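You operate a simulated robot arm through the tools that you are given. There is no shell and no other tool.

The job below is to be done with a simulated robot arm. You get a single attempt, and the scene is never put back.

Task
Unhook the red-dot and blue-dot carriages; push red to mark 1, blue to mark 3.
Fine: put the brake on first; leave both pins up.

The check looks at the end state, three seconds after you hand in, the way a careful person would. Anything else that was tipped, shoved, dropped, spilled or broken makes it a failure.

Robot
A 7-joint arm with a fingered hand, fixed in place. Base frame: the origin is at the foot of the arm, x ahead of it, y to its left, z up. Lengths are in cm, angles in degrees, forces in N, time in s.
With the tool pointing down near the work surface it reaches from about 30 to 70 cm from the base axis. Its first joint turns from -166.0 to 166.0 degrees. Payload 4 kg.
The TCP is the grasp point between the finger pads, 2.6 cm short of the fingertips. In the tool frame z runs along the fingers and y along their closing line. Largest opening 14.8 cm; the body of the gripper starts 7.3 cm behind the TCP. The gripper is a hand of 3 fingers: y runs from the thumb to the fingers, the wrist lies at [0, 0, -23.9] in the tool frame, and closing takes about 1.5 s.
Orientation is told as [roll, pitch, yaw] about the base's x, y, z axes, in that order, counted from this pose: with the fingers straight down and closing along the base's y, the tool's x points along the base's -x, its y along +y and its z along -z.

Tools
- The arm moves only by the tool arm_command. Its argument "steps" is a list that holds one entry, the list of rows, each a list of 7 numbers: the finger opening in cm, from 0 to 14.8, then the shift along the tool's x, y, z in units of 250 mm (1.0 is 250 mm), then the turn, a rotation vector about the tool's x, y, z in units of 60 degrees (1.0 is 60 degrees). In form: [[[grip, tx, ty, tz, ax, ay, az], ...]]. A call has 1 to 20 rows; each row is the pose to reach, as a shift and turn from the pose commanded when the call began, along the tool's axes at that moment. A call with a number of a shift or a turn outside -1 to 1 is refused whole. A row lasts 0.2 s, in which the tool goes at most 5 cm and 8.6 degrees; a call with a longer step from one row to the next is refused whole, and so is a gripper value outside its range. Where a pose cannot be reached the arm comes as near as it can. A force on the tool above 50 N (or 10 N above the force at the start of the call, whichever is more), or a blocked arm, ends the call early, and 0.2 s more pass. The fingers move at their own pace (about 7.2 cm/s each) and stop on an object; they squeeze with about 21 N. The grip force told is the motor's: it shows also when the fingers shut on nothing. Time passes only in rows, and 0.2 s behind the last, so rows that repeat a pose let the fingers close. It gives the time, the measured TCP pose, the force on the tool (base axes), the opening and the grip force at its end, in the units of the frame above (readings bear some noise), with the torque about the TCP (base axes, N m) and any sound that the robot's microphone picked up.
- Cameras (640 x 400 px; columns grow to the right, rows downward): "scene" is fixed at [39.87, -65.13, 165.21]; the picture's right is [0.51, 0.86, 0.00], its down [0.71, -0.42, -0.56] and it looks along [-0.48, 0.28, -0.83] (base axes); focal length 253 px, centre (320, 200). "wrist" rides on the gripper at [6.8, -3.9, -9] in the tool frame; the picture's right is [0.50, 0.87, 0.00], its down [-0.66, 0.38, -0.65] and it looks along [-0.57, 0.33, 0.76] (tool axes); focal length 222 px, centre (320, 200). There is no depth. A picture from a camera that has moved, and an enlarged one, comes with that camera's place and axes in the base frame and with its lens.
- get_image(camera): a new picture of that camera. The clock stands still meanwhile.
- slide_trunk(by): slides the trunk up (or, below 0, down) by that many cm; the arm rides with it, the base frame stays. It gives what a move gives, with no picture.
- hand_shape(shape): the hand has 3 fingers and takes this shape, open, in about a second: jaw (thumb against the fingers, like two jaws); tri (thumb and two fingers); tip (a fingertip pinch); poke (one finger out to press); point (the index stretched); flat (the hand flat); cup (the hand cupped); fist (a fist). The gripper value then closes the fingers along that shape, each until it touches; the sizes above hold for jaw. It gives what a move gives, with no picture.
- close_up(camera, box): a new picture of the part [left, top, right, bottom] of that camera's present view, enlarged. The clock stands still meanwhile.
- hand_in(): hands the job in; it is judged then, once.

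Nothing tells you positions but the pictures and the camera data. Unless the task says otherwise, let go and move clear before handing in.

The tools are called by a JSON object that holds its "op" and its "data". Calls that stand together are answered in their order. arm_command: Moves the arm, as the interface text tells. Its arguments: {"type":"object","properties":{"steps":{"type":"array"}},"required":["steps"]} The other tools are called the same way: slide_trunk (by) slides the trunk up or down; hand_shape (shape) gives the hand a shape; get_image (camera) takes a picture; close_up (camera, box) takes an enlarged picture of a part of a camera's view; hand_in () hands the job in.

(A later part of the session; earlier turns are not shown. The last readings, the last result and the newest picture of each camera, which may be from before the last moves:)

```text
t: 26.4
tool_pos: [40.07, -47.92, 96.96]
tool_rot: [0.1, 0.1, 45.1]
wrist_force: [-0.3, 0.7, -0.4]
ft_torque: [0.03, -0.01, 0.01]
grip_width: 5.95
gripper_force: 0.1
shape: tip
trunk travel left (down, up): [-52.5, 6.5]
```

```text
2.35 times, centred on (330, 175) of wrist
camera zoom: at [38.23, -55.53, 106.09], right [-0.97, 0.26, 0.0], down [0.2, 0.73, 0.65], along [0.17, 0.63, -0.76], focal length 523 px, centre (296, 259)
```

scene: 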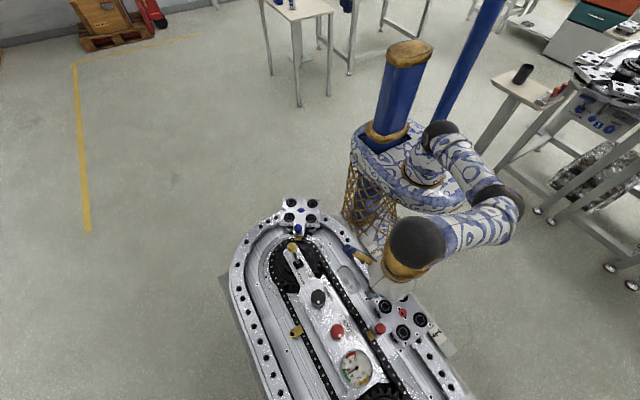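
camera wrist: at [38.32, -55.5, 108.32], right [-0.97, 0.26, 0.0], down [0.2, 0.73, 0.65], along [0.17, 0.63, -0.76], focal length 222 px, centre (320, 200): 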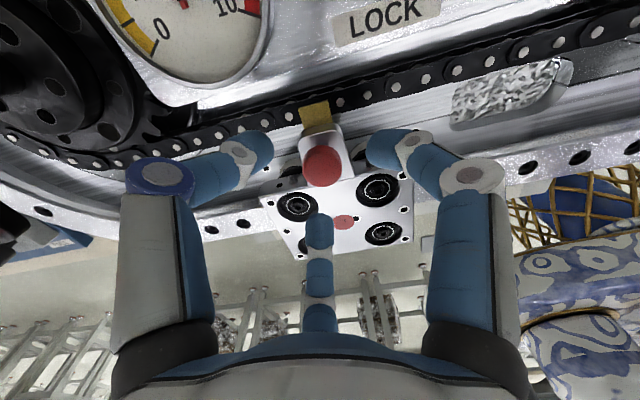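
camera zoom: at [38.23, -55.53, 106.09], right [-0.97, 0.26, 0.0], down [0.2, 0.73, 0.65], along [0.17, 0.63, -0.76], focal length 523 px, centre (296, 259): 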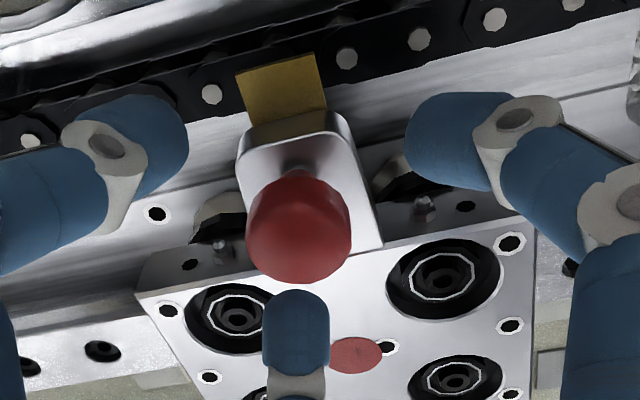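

{"op": "arm_command", "data": {"steps": [[[4, 0, 0, 0, 0, 0, 0], [3, 0, 0, 0, 0, 0, 0], [2, 0, 0, 0, 0, 0, 0], [1, 0, 0, 0, 0, 0, 0], [0, 0, 0, 0, 0, 0, 0], [0, 0, 0, 0, 0, 0, 0], [0, 0, 0, 0, 0, 0, 0]]]}}

{"op": "close_up", "data": {"camera": "wrist", "box": [220, 90, 440, 260]}}

```text
t: 28.0
tool_pos: [40.29, -47.91, 97.03]
tool_rot: [0.0, 0.1, 45.1]
wrist_force: [-0.1, 1.0, -0.3]
ft_torque: [-0.03, 0.02, 0.0]
grip_width: 2.0
gripper_force: 21.1
shape: tip
trunk travel left (down, up): [-52.5, 6.5]
```

```text
2.35 times, centred on (330, 175) of wrist
camera zoom: at [38.24, -55.53, 106.1], right [-0.97, 0.26, 0.0], down [0.2, 0.73, 0.65], along [0.17, 0.63, -0.76], focal length 523 px, centre (296, 259)
```

zoom: 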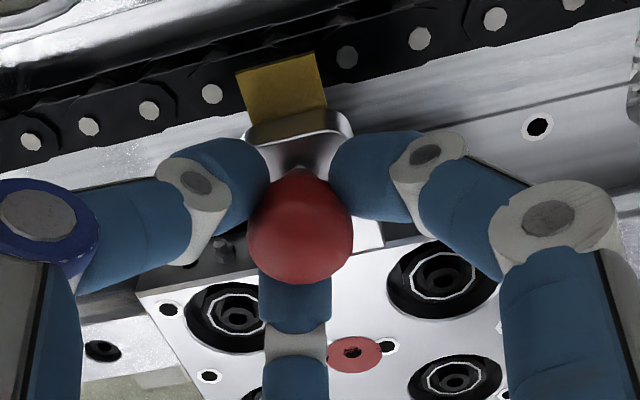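

The knob is gripped just below its widest part (opening 2.0). I'll lift slowly while watching the force and sound.

{"op": "arm_command", "data": {"steps": [[[0, 0, 0, -0.012, 0, 0, 0], [0, 0, 0, -0.024, 0, 0, 0], [0, 0, 0, -0.036, 0, 0, 0], [0, 0, 0, -0.036, 0, 0, 0]]]}}

{"op": "close_up", "data": {"camera": "wrist", "box": [220, 90, 440, 260]}}

```text
t: 29.0
tool_pos: [40.2, -47.95, 97.96]
tool_rot: [0.0, 0.1, 45.0]
wrist_force: [0.4, 1.5, 0.6]
ft_torque: [0.05, 0.02, 0.0]
grip_width: 1.94
gripper_force: 20.9
shape: tip
trunk travel left (down, up): [-52.5, 6.5]
```

```text
2.35 times, centred on (330, 175) of wrist
camera zoom: at [38.25, -55.57, 107.06], right [-0.97, 0.26, 0.0], down [0.2, 0.73, 0.65], along [0.17, 0.63, -0.76], focal length 523 px, centre (296, 259)
```

zoom: 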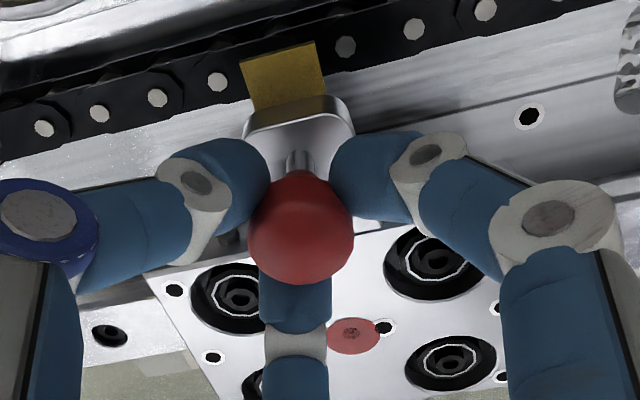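

The pin is rising freely. I'll keep lifting to look for its stop or latch.

{"op": "arm_command", "data": {"steps": [[[0, 0, 0, -0.012, 0, 0, 0], [0, 0, 0, -0.024, 0, 0, 0], [0, 0, 0, -0.036, 0, 0, 0], [0, 0, 0, -0.036, 0, 0, 0]]]}}

{"op": "close_up", "data": {"camera": "wrist", "box": [220, 90, 440, 260]}}

```text
t: 30.0
tool_pos: [40.36, -47.88, 98.73]
tool_rot: [0.2, 0.0, 45.1]
wrist_force: [-2.7, 5.8, -1.4]
ft_torque: [0.09, 0.03, 0.04]
grip_width: 1.89
gripper_force: 20.9
shape: tip
trunk travel left (down, up): [-52.5, 6.5]
```

```text
2.35 times, centred on (330, 175) of wrist
camera zoom: at [38.35, -55.53, 107.79], right [-0.97, 0.26, 0.0], down [0.2, 0.73, 0.65], along [0.17, 0.63, -0.76], focal length 523 px, centre (296, 259)
```

zoom: 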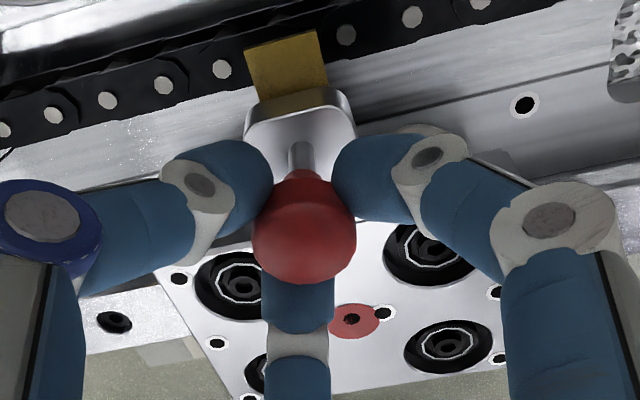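

{"op": "arm_command", "data": {"steps": [[[0, 0, 0, -0.01, 0, 0, 0], [0, 0, 0, -0.02, 0, 0, 0], [0, 0, 0, -0.02, 0, 0, 0]]]}}

{"op": "close_up", "data": {"camera": "wrist", "box": [220, 90, 440, 260]}}

```text
t: 30.8
tool_pos: [40.46, -48.02, 99.1]
tool_rot: [0.1, -0.1, 45.2]
wrist_force: [-2.3, 8.2, -19.2]
ft_torque: [0.03, -0.04, 0.03]
grip_width: 1.74
gripper_force: 21.1
shape: tip
trunk travel left (down, up): [-52.5, 6.5]
```

```text
2.35 times, centred on (330, 175) of wrist
camera zoom: at [38.47, -55.52, 108.2], right [-0.97, 0.26, 0.0], down [0.2, 0.73, 0.65], along [0.17, 0.63, -0.76], focal length 523 px, centre (296, 259)
```

zoom: 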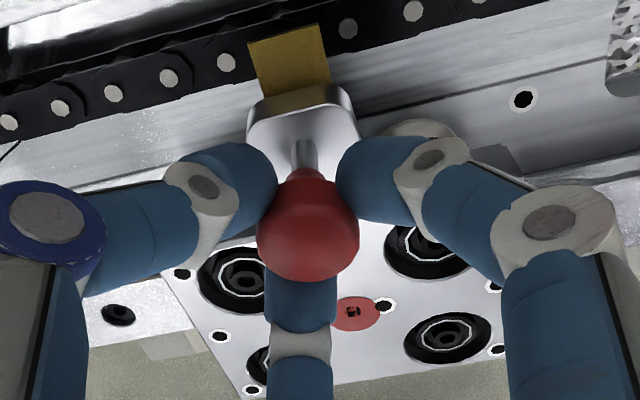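

The pin has reached its upper stop (about -19 N after 1.9 cm of travel). I'll ease off the tension slightly and open the fingers to see whether it stays up by itself.

{"op": "arm_command", "data": {"steps": [[[0, 0, 0, 0.008, 0, 0, 0], [0, 0, 0, 0.008, 0, 0, 0], [2.5, 0, 0, 0.008, 0, 0, 0], [4, 0, 0, 0.008, 0, 0, 0], [5, 0, 0, 0.008, 0, 0, 0], [6, 0, 0, 0.008, 0, 0, 0], [6, 0, 0, 0.008, 0, 0, 0]]]}}

{"op": "close_up", "data": {"camera": "wrist", "box": [220, 90, 440, 260]}}

```text
t: 32.4
tool_pos: [40.32, -47.91, 99.08]
tool_rot: [0.1, 0.0, 45.0]
wrist_force: [-0.7, -0.7, 1.1]
ft_torque: [0.01, 0.02, 0.01]
grip_width: 5.99
gripper_force: 0.1
shape: tip
trunk travel left (down, up): [-52.5, 6.5]
```

```text
2.35 times, centred on (330, 175) of wrist
camera zoom: at [38.34, -55.45, 108.2], right [-0.97, 0.26, 0.0], down [0.2, 0.73, 0.65], along [0.17, 0.63, -0.76], focal length 523 px, centre (296, 259)
```

zoom: 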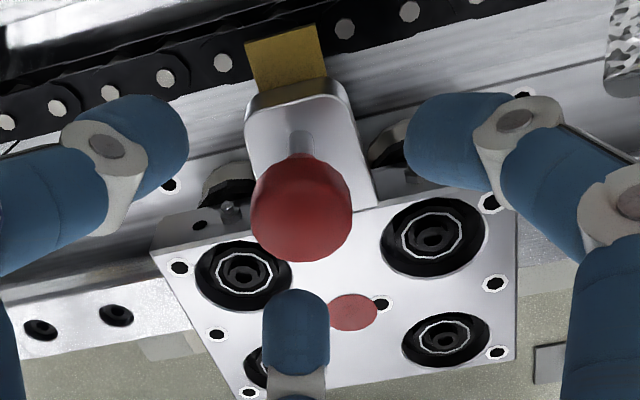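

The pin still looks raised, though maybe lower than when I held it. I'll wait a moment and check whether it is stable.

{"op": "arm_command", "data": {"steps": [[[6, 0, 0, 0, 0, 0, 0], [6, 0, 0, 0, 0, 0, 0], [6, 0, 0, 0, 0, 0, 0], [6, 0, 0, 0, 0, 0, 0], [6, 0, 0, 0, 0, 0, 0]]]}}

{"op": "close_up", "data": {"camera": "wrist", "box": [260, 110, 400, 220]}}

{"op": "close_up", "data": {"camera": "scene", "box": [360, 300, 420, 350]}}

```text
t: 33.6
tool_pos: [40.39, -47.82, 99.09]
tool_rot: [0.0, 0.2, 45.1]
wrist_force: [0.6, -0.1, 0.1]
ft_torque: [0.02, 0.03, -0.02]
grip_width: 5.96
gripper_force: 0.2
shape: tip
trunk travel left (down, up): [-52.5, 6.5]
```

```text
3.64 times, centred on (330, 165) of wrist
camera zoom: at [38.34, -55.45, 108.19], right [-0.97, 0.26, 0.0], down [0.2, 0.73, 0.65], along [0.17, 0.63, -0.76], focal length 808 px, centre (284, 327)
```

zoom: 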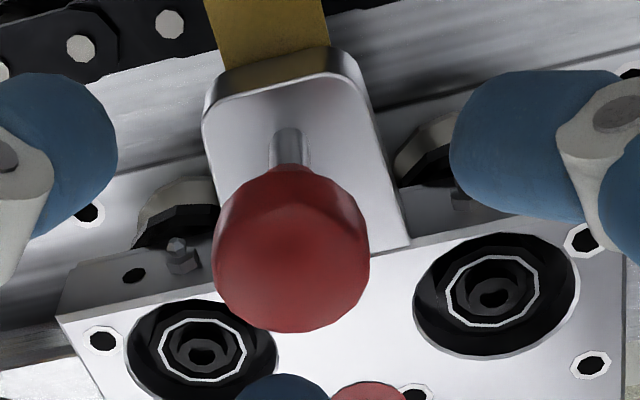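

```text
8.00 times, centred on (390, 325) of scene
camera zoom: at [39.87, -65.13, 165.21], right [0.51, 0.86, 0.0], down [0.71, -0.42, -0.56], along [-0.48, 0.28, -0.83], focal length 2022 px, centre (-240, -800)
```

zoom: 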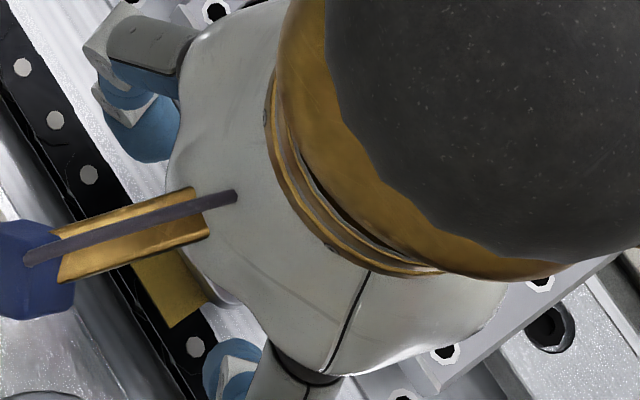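

The knob is stable and roughly 1.3 cm higher than before. To be sure it's at its top stop, I'll re-grip it a little lower and lift again gently.

{"op": "arm_command", "data": {"steps": [[[6, 0, 0, 0.016, 0, 0, 0], [6, 0, 0, 0.032, 0, 0, 0], [4, 0, 0, 0.032, 0, 0, 0], [3, 0, 0, 0.032, 0, 0, 0], [2, 0, 0, 0.032, 0, 0, 0], [0, 0, 0, 0.032, 0, 0, 0], [0, 0, 0, 0.032, 0, 0, 0], [0, 0, 0, 0.032, 0, 0, 0]]]}}

{"op": "close_up", "data": {"camera": "wrist", "box": [260, 110, 400, 220]}}

{"op": "arm_command", "data": {"steps": [[[0, 0, 0, -0.008, 0, 0, 0], [0, 0, 0, -0.008, 0, 0, 0]]]}}

{"op": "close_up", "data": {"camera": "wrist", "box": [260, 110, 400, 220]}}

```text
t: 35.4
tool_pos: [40.34, -47.93, 98.24]
tool_rot: [0.0, 0.0, 45.1]
wrist_force: [0.1, 0.9, 0.6]
ft_torque: [0.03, -0.03, 0.0]
grip_width: 1.9
gripper_force: 21.2
shape: tip
trunk travel left (down, up): [-52.5, 6.5]
```

```text
3.64 times, centred on (330, 165) of wrist
camera zoom: at [38.39, -55.51, 107.3], right [-0.97, 0.26, 0.0], down [0.2, 0.73, 0.65], along [0.17, 0.63, -0.76], focal length 808 px, centre (284, 327)
```

zoom: 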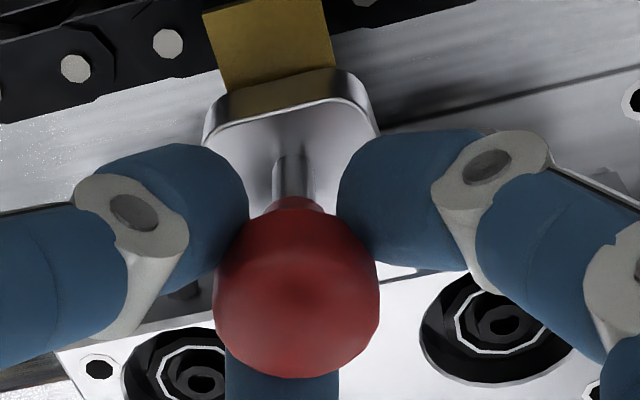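

```text
t: 36.0
tool_pos: [40.36, -47.81, 98.4]
tool_rot: [0.1, 0.0, 45.1]
wrist_force: [0.9, 5.3, 0.0]
ft_torque: [0.01, -0.05, 0.01]
grip_width: 1.88
gripper_force: 20.3
shape: tip
trunk travel left (down, up): [-52.5, 6.5]
```

```text
3.64 times, centred on (330, 165) of wrist
camera zoom: at [38.38, -55.52, 107.47], right [-0.97, 0.26, 0.0], down [0.2, 0.73, 0.65], along [0.17, 0.63, -0.76], focal length 808 px, centre (284, 327)
```

zoom: 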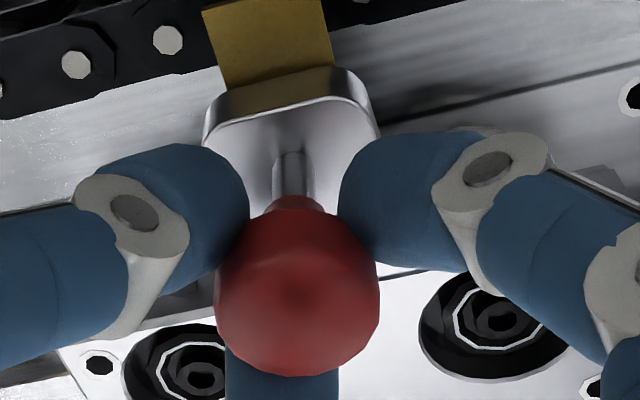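

{"op": "arm_command", "data": {"steps": [[[0, 0, 0, -0.008, 0, 0, 0], [0, 0, 0, -0.008, 0, 0, 0]]]}}

{"op": "arm_command", "data": {"steps": [[[0, 0, 0, -0.008, 0, 0, 0], [0, 0, 0, -0.008, 0, 0, 0]]]}}

{"op": "close_up", "data": {"camera": "wrist", "box": [260, 110, 400, 220]}}

```text
t: 36.6
tool_pos: [40.39, -47.91, 98.43]
tool_rot: [0.1, 0.0, 45.1]
wrist_force: [2.5, 7.3, -3.0]
ft_torque: [0.1, -0.01, 0.04]
grip_width: 1.83
gripper_force: 21.0
shape: tip
trunk travel left (down, up): [-52.5, 6.5]
```

```text
t: 37.2
tool_pos: [40.4, -47.9, 98.71]
tool_rot: [0.2, 0.0, 45.0]
wrist_force: [1.1, 9.5, -12.0]
ft_torque: [0.17, 0.0, 0.04]
grip_width: 1.76
gripper_force: 20.6
shape: tip
trunk travel left (down, up): [-52.5, 6.5]
```

```text
3.64 times, centred on (330, 165) of wrist
camera zoom: at [38.39, -55.55, 107.83], right [-0.97, 0.26, 0.0], down [0.2, 0.73, 0.65], along [0.17, 0.63, -0.76], focal length 808 px, centre (284, 327)
```

zoom: 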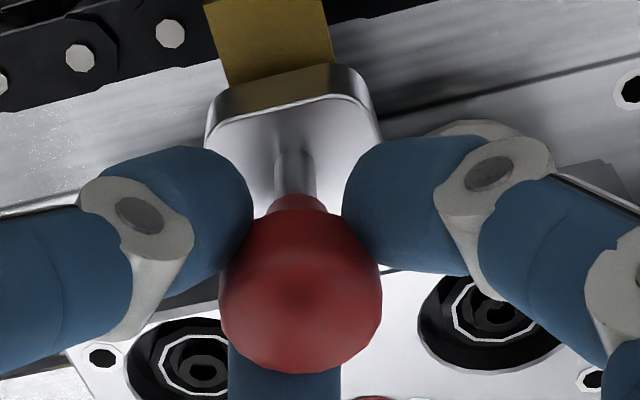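

The top stop is confirmed: the knob rose about 1.5 cm and more lift only builds force, so the pin is fully up. While holding the knob up, I'll ease the tension and draw the carriage slowly along the straight rail (+x) toward mark 1, starting with a short test.

{"op": "arm_command", "data": {"steps": [[[0, 0, 0, 0.014, 0, 0, 0], [0, 0, 0, 0.014, 0, 0, 0], [0, -0.007, -0.007, 0.014, 0, 0, 0], [0, -0.014, -0.014, 0.014, 0, 0, 0], [0, -0.028, -0.028, 0.014, 0, 0, 0], [0, -0.042, -0.042, 0.014, 0, 0, 0]]]}}

{"op": "get_image", "data": {"camera": "wrist"}}

```text
t: 38.6
tool_pos: [41.66, -47.93, 98.53]
tool_rot: [0.1, 0.1, 45.0]
wrist_force: [-3.2, 4.5, -0.3]
ft_torque: [0.06, -0.01, 0.03]
grip_width: 1.79
gripper_force: 21.2
shape: tip
trunk travel left (down, up): [-52.5, 6.5]
```

```text
taken
camera wrist: at [39.65, -55.55, 107.59], right [-0.97, 0.26, 0.0], down [0.2, 0.73, 0.65], along [0.17, 0.63, -0.76], focal length 222 px, centre (320, 200)
```

wrist: 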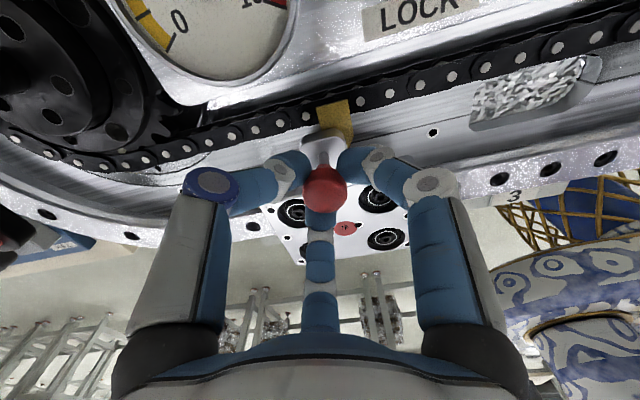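

The carriage slides free of its gold dog with little force. I'll continue toward mark 1.

{"op": "arm_command", "data": {"steps": [[[0, -0.014, -0.014, 0, 0, 0, 0], [0, -0.028, -0.028, 0, 0, 0, 0], [0, -0.042, -0.042, 0, 0, 0, 0], [0, -0.056, -0.056, 0, 0, 0, 0], [0, -0.07, -0.07, 0, 0, 0, 0], [0, -0.084, -0.084, 0, 0, 0, 0], [0, -0.098, -0.098, 0, 0, 0, 0], [0, -0.112, -0.112, 0, 0, 0, 0], [0, -0.126, -0.126, 0, 0, 0, 0], [0, -0.14, -0.14, 0, 0, 0, 0], [0, -0.154, -0.154, 0, 0, 0, 0], [0, -0.168, -0.168, 0, 0, 0, 0], [0, -0.168, -0.168, 0, 0, 0, 0]]]}}

{"op": "get_image", "data": {"camera": "wrist"}}

{"op": "close_up", "data": {"camera": "scene", "box": [370, 270, 490, 370]}}

```text
t: 41.4
tool_pos: [47.7, -47.95, 98.61]
tool_rot: [0.1, 0.1, 45.1]
wrist_force: [-1.8, 5.8, -3.4]
ft_torque: [0.06, 0.0, 0.02]
grip_width: 1.76
gripper_force: 21.4
shape: tip
trunk travel left (down, up): [-52.5, 6.5]
```

```text
taken
camera wrist: at [45.67, -55.53, 107.68], right [-0.97, 0.26, 0.0], down [0.2, 0.73, 0.65], along [0.17, 0.63, -0.76], focal length 222 px, centre (320, 200)
```

wrist: 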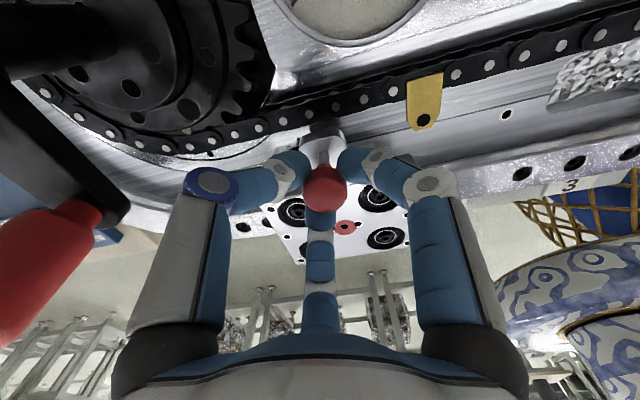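

```text
4.00 times, centred on (430, 320) of scene
camera zoom: at [39.87, -65.13, 165.21], right [0.51, 0.86, 0.0], down [0.71, -0.42, -0.56], along [-0.48, 0.28, -0.83], focal length 1011 px, centre (-120, -280)
```

zoom: 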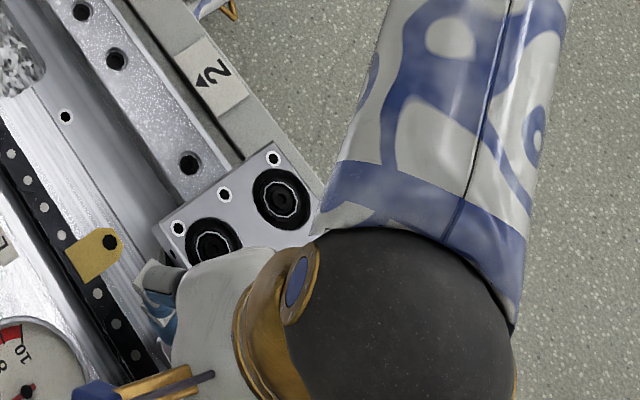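

Red is at about x≈47.4, with about 1.5 cm to go. A red crank handle is now close to the hand on the +x side, so before moving further I'll locate it exactly.

{"op": "close_up", "data": {"camera": "wrist", "box": [0, 60, 260, 340]}}

{"op": "close_up", "data": {"camera": "scene", "box": [320, 300, 480, 400]}}

```text
1.43 times, centred on (130, 200) of wrist
camera zoom: at [45.67, -55.53, 107.68], right [-0.97, 0.26, 0.0], down [0.2, 0.73, 0.65], along [0.17, 0.63, -0.76], focal length 317 px, centre (591, 200)
```

zoom: 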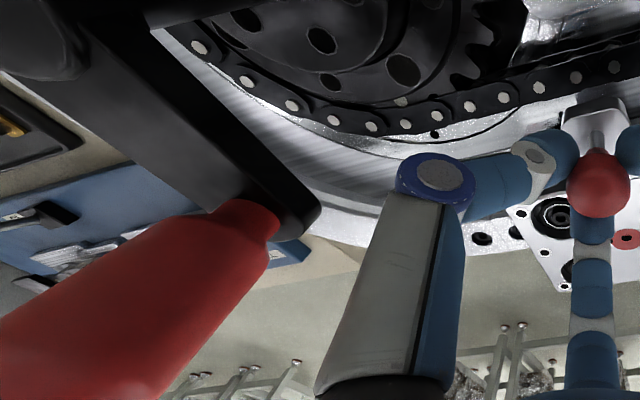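

```text
4.00 times, centred on (400, 350) of scene
camera zoom: at [39.87, -65.13, 165.21], right [0.51, 0.86, 0.0], down [0.71, -0.42, -0.56], along [-0.48, 0.28, -0.83], focal length 1011 px, centre (0, -400)
```

zoom: 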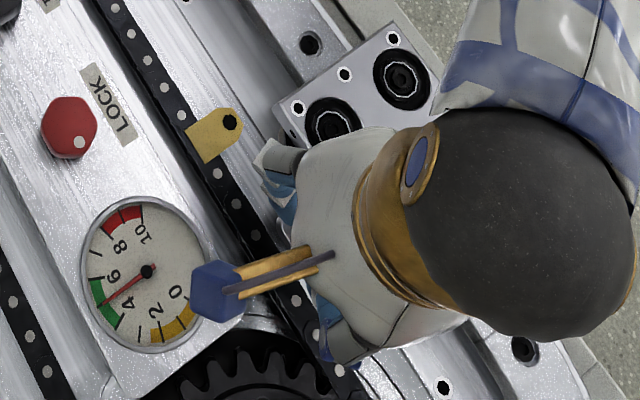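

The crank handle stands vertically near (61, -50), so there's over 5 cm of clearance. I'll move the last 1.4 cm toward mark 1.

{"op": "arm_command", "data": {"steps": [[[0, -0.01, -0.01, 0, 0, 0, 0], [0, -0.02, -0.02, 0, 0, 0, 0], [0, -0.03, -0.03, 0, 0, 0, 0], [0, -0.04, -0.04, 0, 0, 0, 0], [0, -0.04, -0.04, 0, 0, 0, 0]]]}}

{"op": "get_image", "data": {"camera": "wrist"}}

{"op": "get_image", "data": {"camera": "scene"}}

```text
t: 42.6
tool_pos: [49.19, -48.02, 98.53]
tool_rot: [0.0, 0.1, 45.0]
wrist_force: [-2.3, 4.8, -1.6]
ft_torque: [0.07, 0.01, -0.02]
grip_width: 1.76
gripper_force: 20.7
shape: tip
trunk travel left (down, up): [-52.5, 6.5]
```

```text
taken
camera wrist: at [47.18, -55.53, 107.63], right [-0.97, 0.26, 0.0], down [0.2, 0.73, 0.65], along [0.17, 0.63, -0.76], focal length 222 px, centre (320, 200)
```

wrist: 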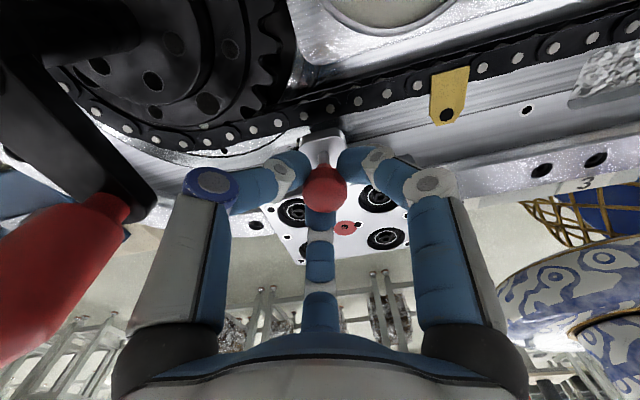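

```text
taken
```

scene: 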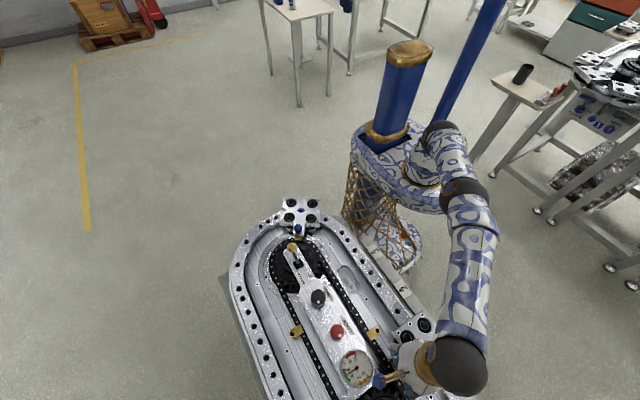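

Red's knob is at x≈48.9. I'll open the fingers, rise straight up, and back off toward -x to look.

{"op": "arm_command", "data": {"steps": [[[2.5, 0, 0, 0, 0, 0, 0], [4, 0, 0, 0, 0, 0, 0], [6, 0, 0, 0, 0, 0, 0], [6, 0, 0, 0, 0, 0, 0], [6, 0, 0, 0, 0, 0, 0], [6, 0, 0, -0.04, 0, 0, 0], [6, 0, 0, -0.1, 0, 0, 0], [6, 0, 0, -0.18, 0, 0, 0], [6, 0, 0, -0.26, 0, 0, 0], [6, 0, 0, -0.34, 0, 0, 0], [6, 0, 0, -0.4, 0, 0, 0], [6, 0, 0, -0.4, 0, 0, 0]]]}}

{"op": "get_image", "data": {"camera": "wrist"}}

```text
t: 45.2
tool_pos: [47.43, -46.23, 108.69]
tool_rot: [0.1, 0.1, 45.1]
wrist_force: [-1.0, 0.1, -0.3]
ft_torque: [0.07, 0.01, -0.03]
grip_width: 6.01
gripper_force: 0.0
shape: tip
out of reach, approached as far as the arm can: row 8, 9, 10, 11, 12
trunk travel left (down, up): [-52.5, 6.5]
```

```text
taken
camera wrist: at [45.46, -53.91, 117.7], right [-0.97, 0.26, 0.0], down [0.2, 0.73, 0.65], along [0.17, 0.63, -0.76], focal length 222 px, centre (320, 200)
```

wrist: 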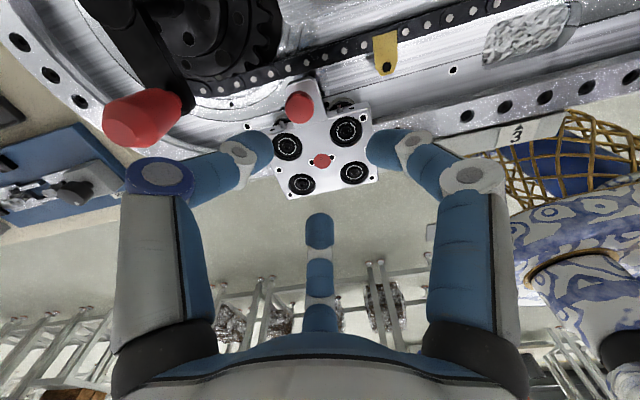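

Red's dot now reads x≈49.0 and the pin is still up (knob z≈97.4). I'll move away toward the blue side and check red against mark 1 from the scene camera.

{"op": "arm_command", "data": {"steps": [[[6, 0.085, 0.058, -0.01, 0, 0, 0], [6, 0.171, 0.117, -0.02, 0, 0, 0], [6, 0.256, 0.175, -0.03, 0, 0, 0], [6, 0.342, 0.233, -0.04, 0, 0, 0], [6, 0.427, 0.291, -0.05, 0, 0, 0], [6, 0.512, 0.35, -0.06, 0, 0, 0], [6, 0.598, 0.408, -0.07, 0, 0, 0], [6, 0.683, 0.466, -0.08, 0, 0, 0], [6, 0.769, 0.525, -0.09, 0, 0, 0], [6, 0.854, 0.583, -0.092, 0, 0, 0], [6, 0.854, 0.583, -0.092, 0, 0, 0]]]}}

{"op": "get_image", "data": {"camera": "wrist"}}

{"op": "close_up", "data": {"camera": "scene", "box": [370, 290, 490, 390]}}

{"op": "get_image", "data": {"camera": "scene"}}

```text
t: 47.6
tool_pos: [21.9, -51.18, 110.67]
tool_rot: [0.0, 0.0, 45.1]
wrist_force: [-0.1, -0.4, 0.6]
ft_torque: [0.04, 0.0, 0.02]
grip_width: 5.96
gripper_force: 0.0
shape: tip
trunk travel left (down, up): [-52.5, 6.5]
```

```text
taken
camera wrist: at [19.95, -58.73, 119.74], right [-0.97, 0.26, 0.0], down [0.2, 0.73, 0.65], along [0.17, 0.63, -0.76], focal length 222 px, centre (320, 200)
```

wrist: 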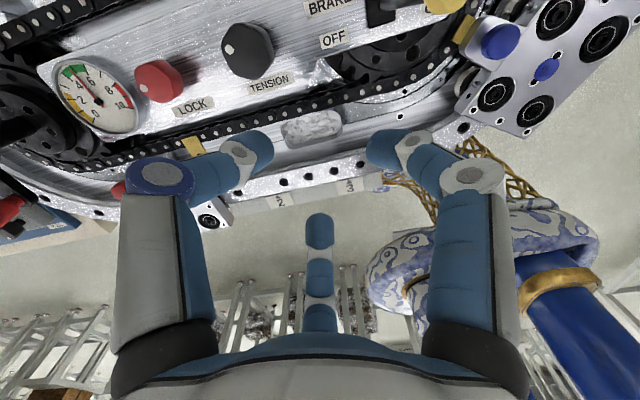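

```text
4.00 times, centred on (430, 340) of scene
camera zoom: at [39.87, -65.13, 165.21], right [0.51, 0.86, 0.0], down [0.71, -0.42, -0.56], along [-0.48, 0.28, -0.83], focal length 1011 px, centre (-120, -360)
```

zoom: 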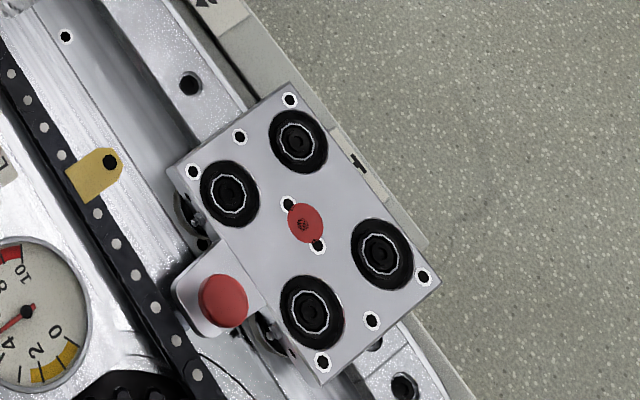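

```text
taken
```

scene: 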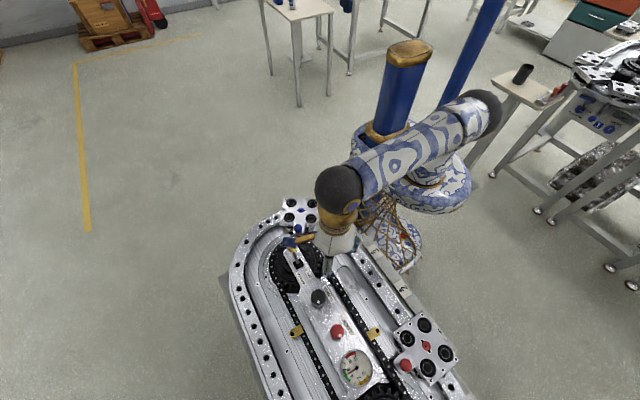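

Red sits on mark 1 (dot x≈48.9, mark ≈48.9–49.1). The blue knob is at about (5.4, -52.7, 96), and the lever ball stands 7.8 cm from it toward (+x, -y), so I'll use a yaw near -5 that keeps the fingers away from the lever.

{"op": "arm_command", "data": {"steps": [[[5, 0.051, 0.042, 0, 0, 0, 0.083], [5, 0.102, 0.085, 0, 0, 0, 0.167], [5, 0.153, 0.127, 0, 0, 0, 0.25], [5, 0.204, 0.17, 0, 0, 0, 0.333], [5, 0.255, 0.212, 0, 0, 0, 0.417], [5, 0.305, 0.254, 0, 0, 0, 0.5], [5, 0.356, 0.297, 0, 0, 0, 0.583], [5, 0.407, 0.339, 0, 0, 0, 0.667], [5, 0.458, 0.382, 0, 0, 0, 0.75], [5, 0.509, 0.424, 0, 0, 0, 0.833], [5, 0.509, 0.424, 0, 0, 0, 0.833]]]}}

{"op": "get_image", "data": {"camera": "wrist"}}

{"op": "close_up", "data": {"camera": "scene", "box": [240, 170, 400, 290]}}

```text
t: 50.0
tool_pos: [5.51, -52.84, 110.57]
tool_rot: [0.0, 0.0, -5.0]
wrist_force: [1.0, 0.2, -0.5]
ft_torque: [0.01, 0.01, 0.01]
grip_width: 5.01
gripper_force: 0.0
shape: tip
trunk travel left (down, up): [-52.5, 6.5]
```

```text
taken
camera wrist: at [-1.55, -56.21, 119.69], right [-0.42, 0.91, 0.0], down [0.69, 0.32, 0.65], along [0.59, 0.28, -0.76], focal length 222 px, centre (320, 200)
```

wrist: 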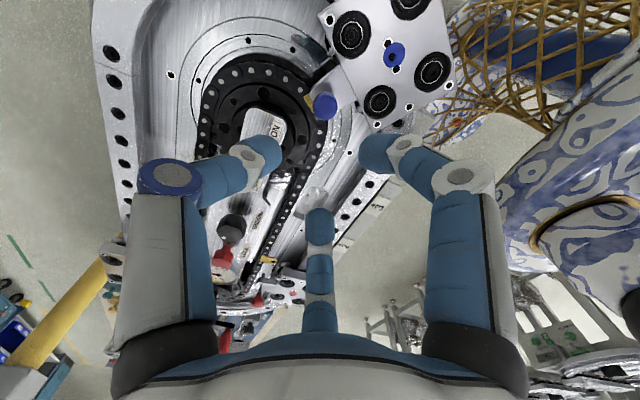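

```text
3.33 times, centred on (320, 230) of scene
camera zoom: at [39.87, -65.13, 165.21], right [0.51, 0.86, 0.0], down [0.71, -0.42, -0.56], along [-0.48, 0.28, -0.83], focal length 842 px, centre (320, 100)
```

zoom: 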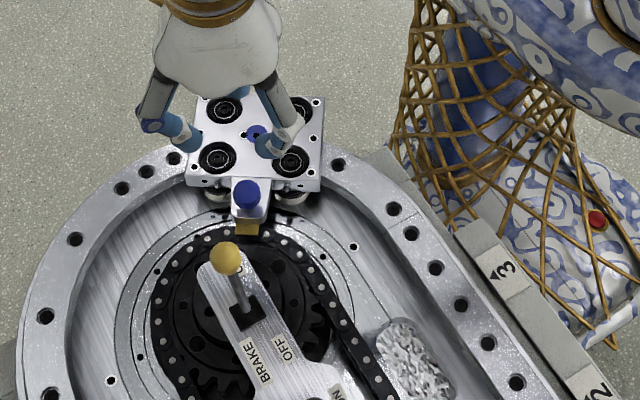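

Reached cleanly at yaw -5. I'll descend part-way over the blue knob and re-measure.

{"op": "arm_command", "data": {"steps": [[[5, 0.012, 0.006, 0.1, 0, 0, 0], [5, 0.012, 0.006, 0.2, 0, 0, 0], [5, 0.012, 0.006, 0.3, 0, 0, 0], [5, 0.012, 0.006, 0.38, 0, 0, 0], [5, 0.012, 0.006, 0.44, 0, 0, 0], [5, 0.012, 0.006, 0.44, 0, 0, 0]]]}}

{"op": "get_image", "data": {"camera": "wrist"}}

{"op": "close_up", "data": {"camera": "wrist", "box": [220, 90, 440, 260]}}

{"op": "close_up", "data": {"camera": "scene", "box": [250, 190, 350, 270]}}

```text
t: 51.4
tool_pos: [5.08, -52.68, 99.56]
tool_rot: [0.0, 0.0, -4.9]
wrist_force: [0.3, -0.5, -0.7]
ft_torque: [0.02, 0.01, -0.02]
grip_width: 5.04
gripper_force: 0.0
shape: tip
trunk travel left (down, up): [-52.5, 6.5]
```

```text
taken
camera wrist: at [-1.95, -55.99, 108.76], right [-0.42, 0.91, 0.0], down [0.69, 0.32, 0.65], along [0.59, 0.28, -0.76], focal length 222 px, centre (320, 200)
```

wrist: 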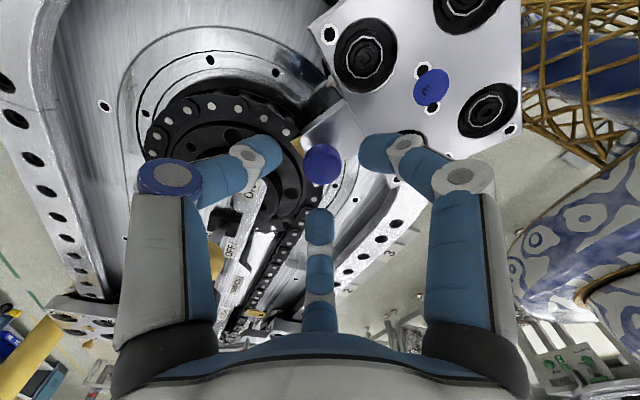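

```text
2.35 times, centred on (330, 175) of wrist
camera zoom: at [-1.95, -55.99, 108.76], right [-0.42, 0.91, 0.0], down [0.69, 0.32, 0.65], along [0.59, 0.28, -0.76], focal length 523 px, centre (296, 259)
```

zoom: 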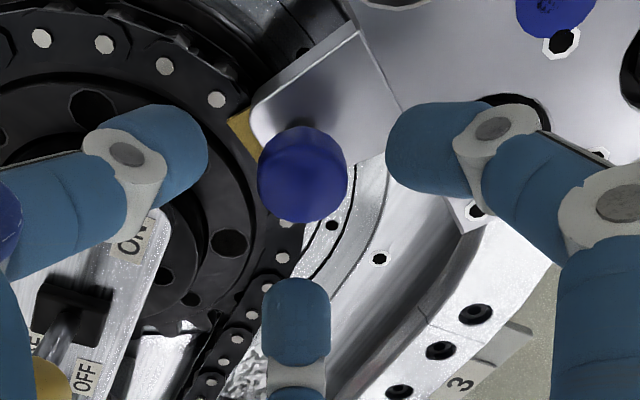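

```text
5.00 times, centred on (300, 230) of scene
camera zoom: at [39.87, -65.13, 165.21], right [0.51, 0.86, 0.0], down [0.71, -0.42, -0.56], along [-0.48, 0.28, -0.83], focal length 1263 px, centre (420, 50)
```

zoom: 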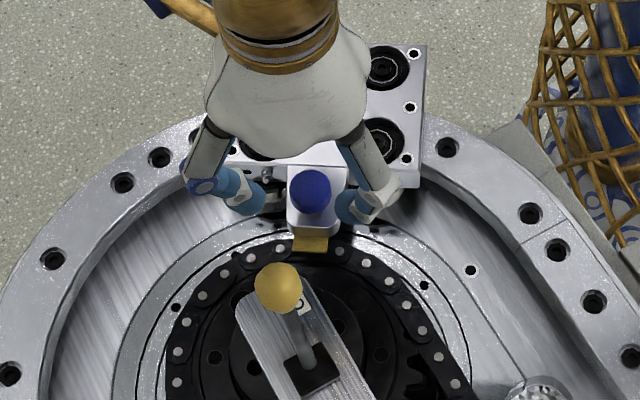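

The hand is centred over the blue knob at about (5.1, -52.5). I'll lower to the same grip height I used for red and close.

{"op": "arm_command", "data": {"steps": [[[5, 0, 0.006, 0.04, 0, 0, 0], [5, 0, 0.006, 0.07, 0, 0, 0], [5, 0, 0.006, 0.1, 0, 0, 0], [5, 0, 0.006, 0.1, 0, 0, 0]]]}}

{"op": "close_up", "data": {"camera": "wrist", "box": [220, 90, 440, 260]}}

{"op": "close_up", "data": {"camera": "scene", "box": [250, 190, 350, 270]}}

```text
t: 52.4
tool_pos: [5.16, -52.58, 97.22]
tool_rot: [0.0, 0.0, -4.9]
wrist_force: [-0.4, -0.4, 0.0]
ft_torque: [0.04, -0.01, -0.02]
grip_width: 5.04
gripper_force: 0.1
shape: tip
trunk travel left (down, up): [-52.5, 6.5]
```

```text
2.35 times, centred on (330, 175) of wrist
camera zoom: at [-1.86, -55.94, 106.34], right [-0.42, 0.91, 0.0], down [0.69, 0.32, 0.65], along [0.59, 0.28, -0.76], focal length 523 px, centre (296, 259)
```

zoom: 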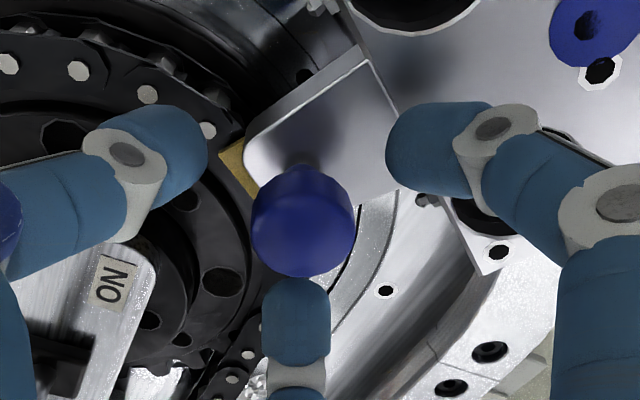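

```text
5.00 times, centred on (300, 230) of scene
camera zoom: at [39.87, -65.13, 165.21], right [0.51, 0.86, 0.0], down [0.71, -0.42, -0.56], along [-0.48, 0.28, -0.83], focal length 1263 px, centre (420, 50)
```

zoom: 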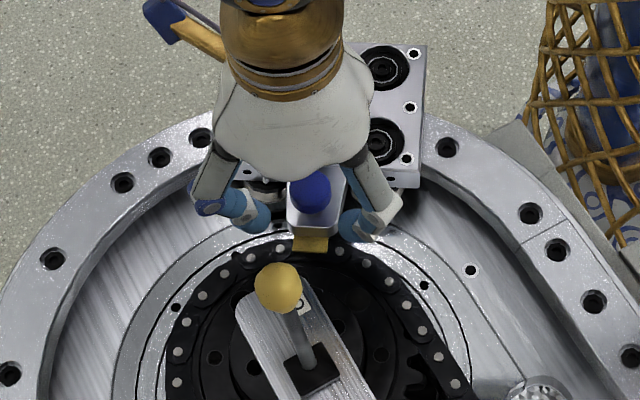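

{"op": "arm_command", "data": {"steps": [[[5, 0, 0, 0.008, 0, 0, 0], [4, 0, 0, 0.008, 0, 0, 0], [3, 0, 0, 0.008, 0, 0, 0], [2, 0, 0, 0.008, 0, 0, 0], [1, 0, 0, 0.008, 0, 0, 0], [0, 0, 0, 0.008, 0, 0, 0], [0, 0, 0, 0.008, 0, 0, 0], [0, 0, 0, 0.008, 0, 0, 0]]]}}

{"op": "close_up", "data": {"camera": "wrist", "box": [220, 90, 440, 260]}}

```text
t: 54.2
tool_pos: [5.23, -52.55, 97.08]
tool_rot: [0.0, 0.0, -4.9]
wrist_force: [1.3, -0.1, 0.0]
ft_torque: [0.02, -0.01, 0.0]
grip_width: 1.94
gripper_force: 20.5
shape: tip
trunk travel left (down, up): [-52.5, 6.5]
```

```text
2.35 times, centred on (330, 175) of wrist
camera zoom: at [-1.75, -55.91, 106.12], right [-0.42, 0.91, 0.0], down [0.69, 0.32, 0.65], along [0.59, 0.28, -0.76], focal length 523 px, centre (296, 259)
```

zoom: 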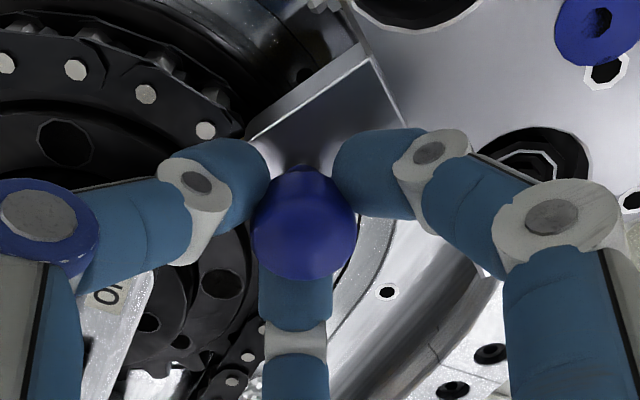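

Gripped. I'll lift the blue pin slowly by about 1.5 cm to its stop.

{"op": "arm_command", "data": {"steps": [[[0, 0, 0, -0.012, 0, 0, 0], [0, 0, 0, -0.024, 0, 0, 0], [0, 0, 0, -0.036, 0, 0, 0], [0, 0, 0, -0.048, 0, 0, 0], [0, 0, 0, -0.056, 0, 0, 0], [0, 0, 0, -0.056, 0, 0, 0]]]}}

{"op": "close_up", "data": {"camera": "wrist", "box": [220, 90, 440, 260]}}

```text
t: 55.6
tool_pos: [5.19, -52.53, 98.27]
tool_rot: [-0.2, 0.0, -5.0]
wrist_force: [4.2, -2.3, 2.7]
ft_torque: [-0.03, -0.07, 0.04]
grip_width: 1.94
gripper_force: 21.5
shape: tip
trunk travel left (down, up): [-52.5, 6.5]
```

```text
2.35 times, centred on (330, 175) of wrist
camera zoom: at [-1.81, -55.89, 107.38], right [-0.42, 0.91, 0.0], down [0.69, 0.32, 0.65], along [0.59, 0.28, -0.76], focal length 523 px, centre (296, 259)
```

zoom: 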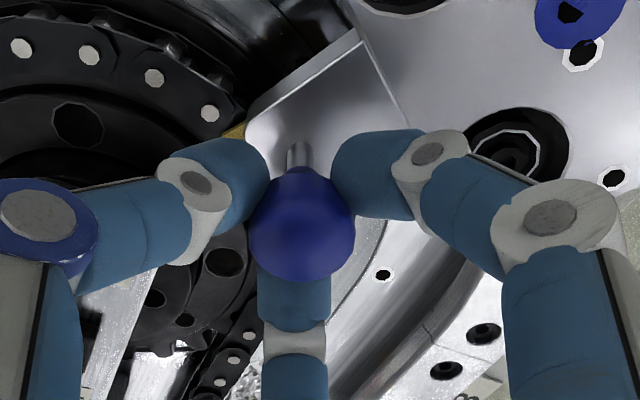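

{"op": "arm_command", "data": {"steps": [[[0, 0, 0, -0.008, 0, 0, 0], [0, 0, 0, -0.016, 0, 0, 0], [0, 0, 0, -0.016, 0, 0, 0]]]}}

{"op": "close_up", "data": {"camera": "wrist", "box": [220, 90, 440, 260]}}

```text
t: 56.4
tool_pos: [5.22, -52.45, 98.78]
tool_rot: [0.1, 0.0, -4.9]
wrist_force: [0.8, 2.2, -0.1]
ft_torque: [0.03, -0.11, 0.01]
grip_width: 1.89
gripper_force: 21.0
shape: tip
trunk travel left (down, up): [-52.5, 6.5]
```

```text
2.35 times, centred on (330, 175) of wrist
camera zoom: at [-1.9, -55.92, 107.78], right [-0.42, 0.91, 0.0], down [0.69, 0.32, 0.65], along [0.59, 0.28, -0.76], focal length 523 px, centre (296, 259)
```

zoom: 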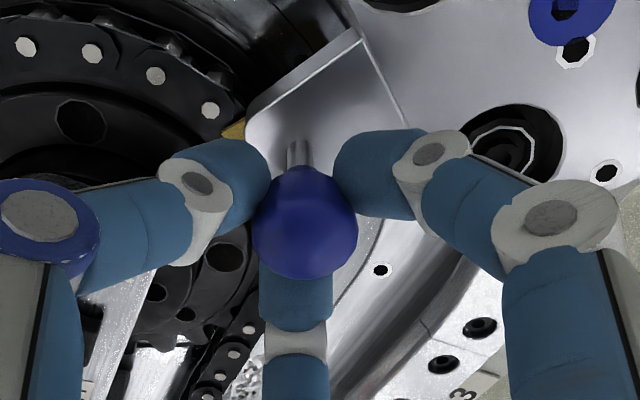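

{"op": "arm_command", "data": {"steps": [[[0, 0, 0, -0.008, 0, 0, 0], [0, 0, 0, -0.008, 0, 0, 0]]]}}

{"op": "arm_command", "data": {"steps": [[[0, 0, 0, -0.008, 0, 0, 0], [0, 0, 0, -0.008, 0, 0, 0]]]}}

{"op": "close_up", "data": {"camera": "wrist", "box": [220, 90, 440, 260]}}

```text
t: 57.0
tool_pos: [5.14, -52.62, 98.87]
tool_rot: [0.1, 0.1, -5.0]
wrist_force: [-2.2, 4.8, -8.4]
ft_torque: [0.03, 0.02, -0.02]
grip_width: 1.88
gripper_force: 21.5
shape: tip
trunk travel left (down, up): [-52.5, 6.5]
```

```text
t: 57.6
tool_pos: [5.08, -52.55, 99.03]
tool_rot: [0.1, 0.0, -4.9]
wrist_force: [-4.9, 5.3, -14.6]
ft_torque: [0.0, 0.05, -0.03]
grip_width: 1.79
gripper_force: 21.6
shape: tip
trunk travel left (down, up): [-52.5, 6.5]
```

```text
2.35 times, centred on (330, 175) of wrist
camera zoom: at [-1.92, -55.98, 108.11], right [-0.42, 0.91, 0.0], down [0.69, 0.32, 0.65], along [0.59, 0.28, -0.76], focal length 523 px, centre (296, 259)
```

zoom: 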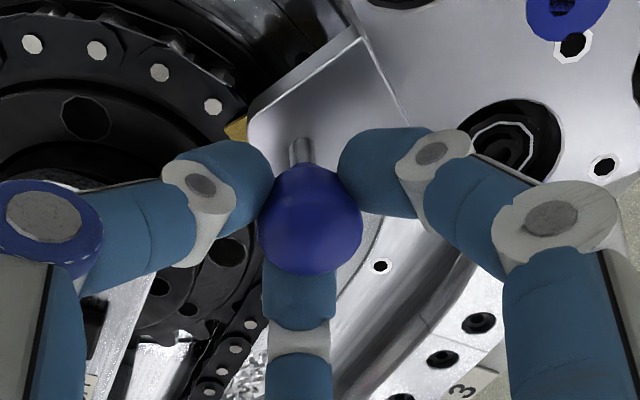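

The blue pin is at its top stop. I'll ease the tension and loosen the fingers into a light cage (2.4 cm) around the knob, then check that the pin stays up before leading the carriage round the bend.

{"op": "arm_command", "data": {"steps": [[[0, 0, 0, 0.014, 0, 0, 0], [0, 0, 0, 0.014, 0, 0, 0], [2.4, 0, 0, 0.014, 0, 0, 0], [2.4, 0, 0, 0.014, 0, 0, 0], [2.4, 0, 0, 0.014, 0, 0, 0]]]}}

{"op": "close_up", "data": {"camera": "wrist", "box": [220, 90, 440, 260]}}

```text
t: 58.8
tool_pos: [5.26, -52.52, 98.81]
tool_rot: [-0.2, -0.1, -4.8]
wrist_force: [0.0, -0.6, 0.7]
ft_torque: [0.01, 0.01, 0.03]
grip_width: 2.39
gripper_force: 0.1
shape: tip
trunk travel left (down, up): [-52.5, 6.5]
```

```text
2.35 times, centred on (330, 175) of wrist
camera zoom: at [-1.78, -55.92, 108.0], right [-0.42, 0.91, 0.0], down [0.69, 0.32, 0.65], along [0.59, 0.28, -0.76], focal length 523 px, centre (296, 259)
```

zoom: 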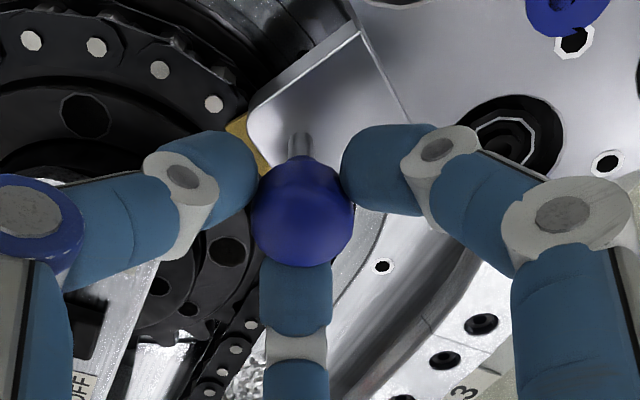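

The pin holds up on its own (knob z≈97.3). Now I'll lead the carriage along the bend in small stages. I estimate the bend centre at (13.5, -58) and the knob's arc radius at about 9.95 cm.

{"op": "arm_command", "data": {"steps": [[[2.4, -0.0122, 0.0211, 0, 0, 0, 0], [2.4, -0.0258, 0.0411, 0, 0, 0, 0], [2.4, -0.0406, 0.0605, 0, 0, 0, 0], [2.4, -0.0562, 0.0791, 0, 0, 0, 0], [2.4, -0.0562, 0.0791, 0, 0, 0, 0]]]}}

{"op": "get_image", "data": {"camera": "wrist"}}

{"op": "close_up", "data": {"camera": "scene", "box": [250, 180, 370, 280]}}

```text
t: 60.0
tool_pos: [6.92, -50.77, 99.02]
tool_rot: [0.0, 0.1, -4.9]
wrist_force: [1.8, -5.2, 0.0]
ft_torque: [-0.11, -0.03, 0.06]
grip_width: 2.5
gripper_force: 0.1
shape: tip
trunk travel left (down, up): [-52.5, 6.5]
```

```text
taken
camera wrist: at [-0.14, -54.2, 108.01], right [-0.42, 0.91, 0.0], down [0.69, 0.32, 0.65], along [0.59, 0.28, -0.76], focal length 222 px, centre (320, 200)
```

wrist: 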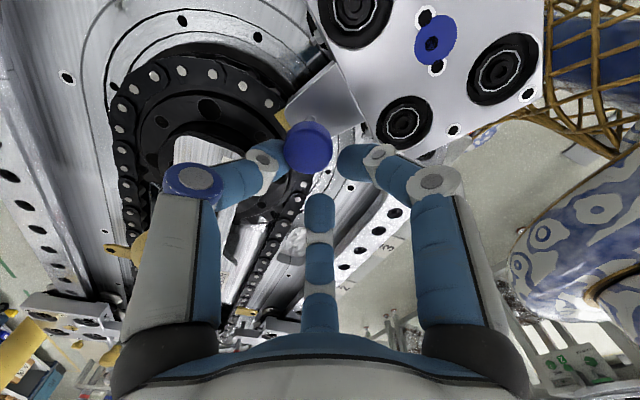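

```text
4.00 times, centred on (310, 230) of scene
camera zoom: at [39.87, -65.13, 165.21], right [0.51, 0.86, 0.0], down [0.71, -0.42, -0.56], along [-0.48, 0.28, -0.83], focal length 1011 px, centre (360, 80)
```

zoom: 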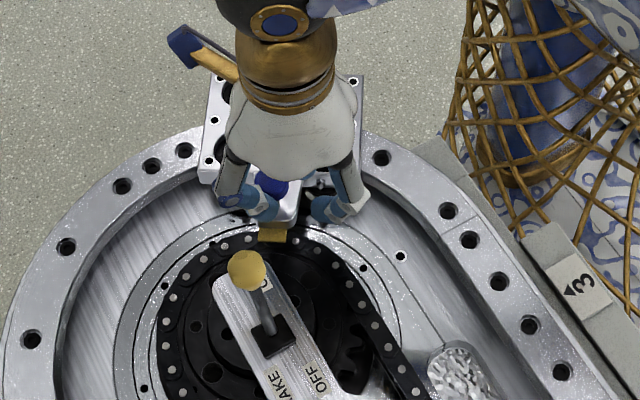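

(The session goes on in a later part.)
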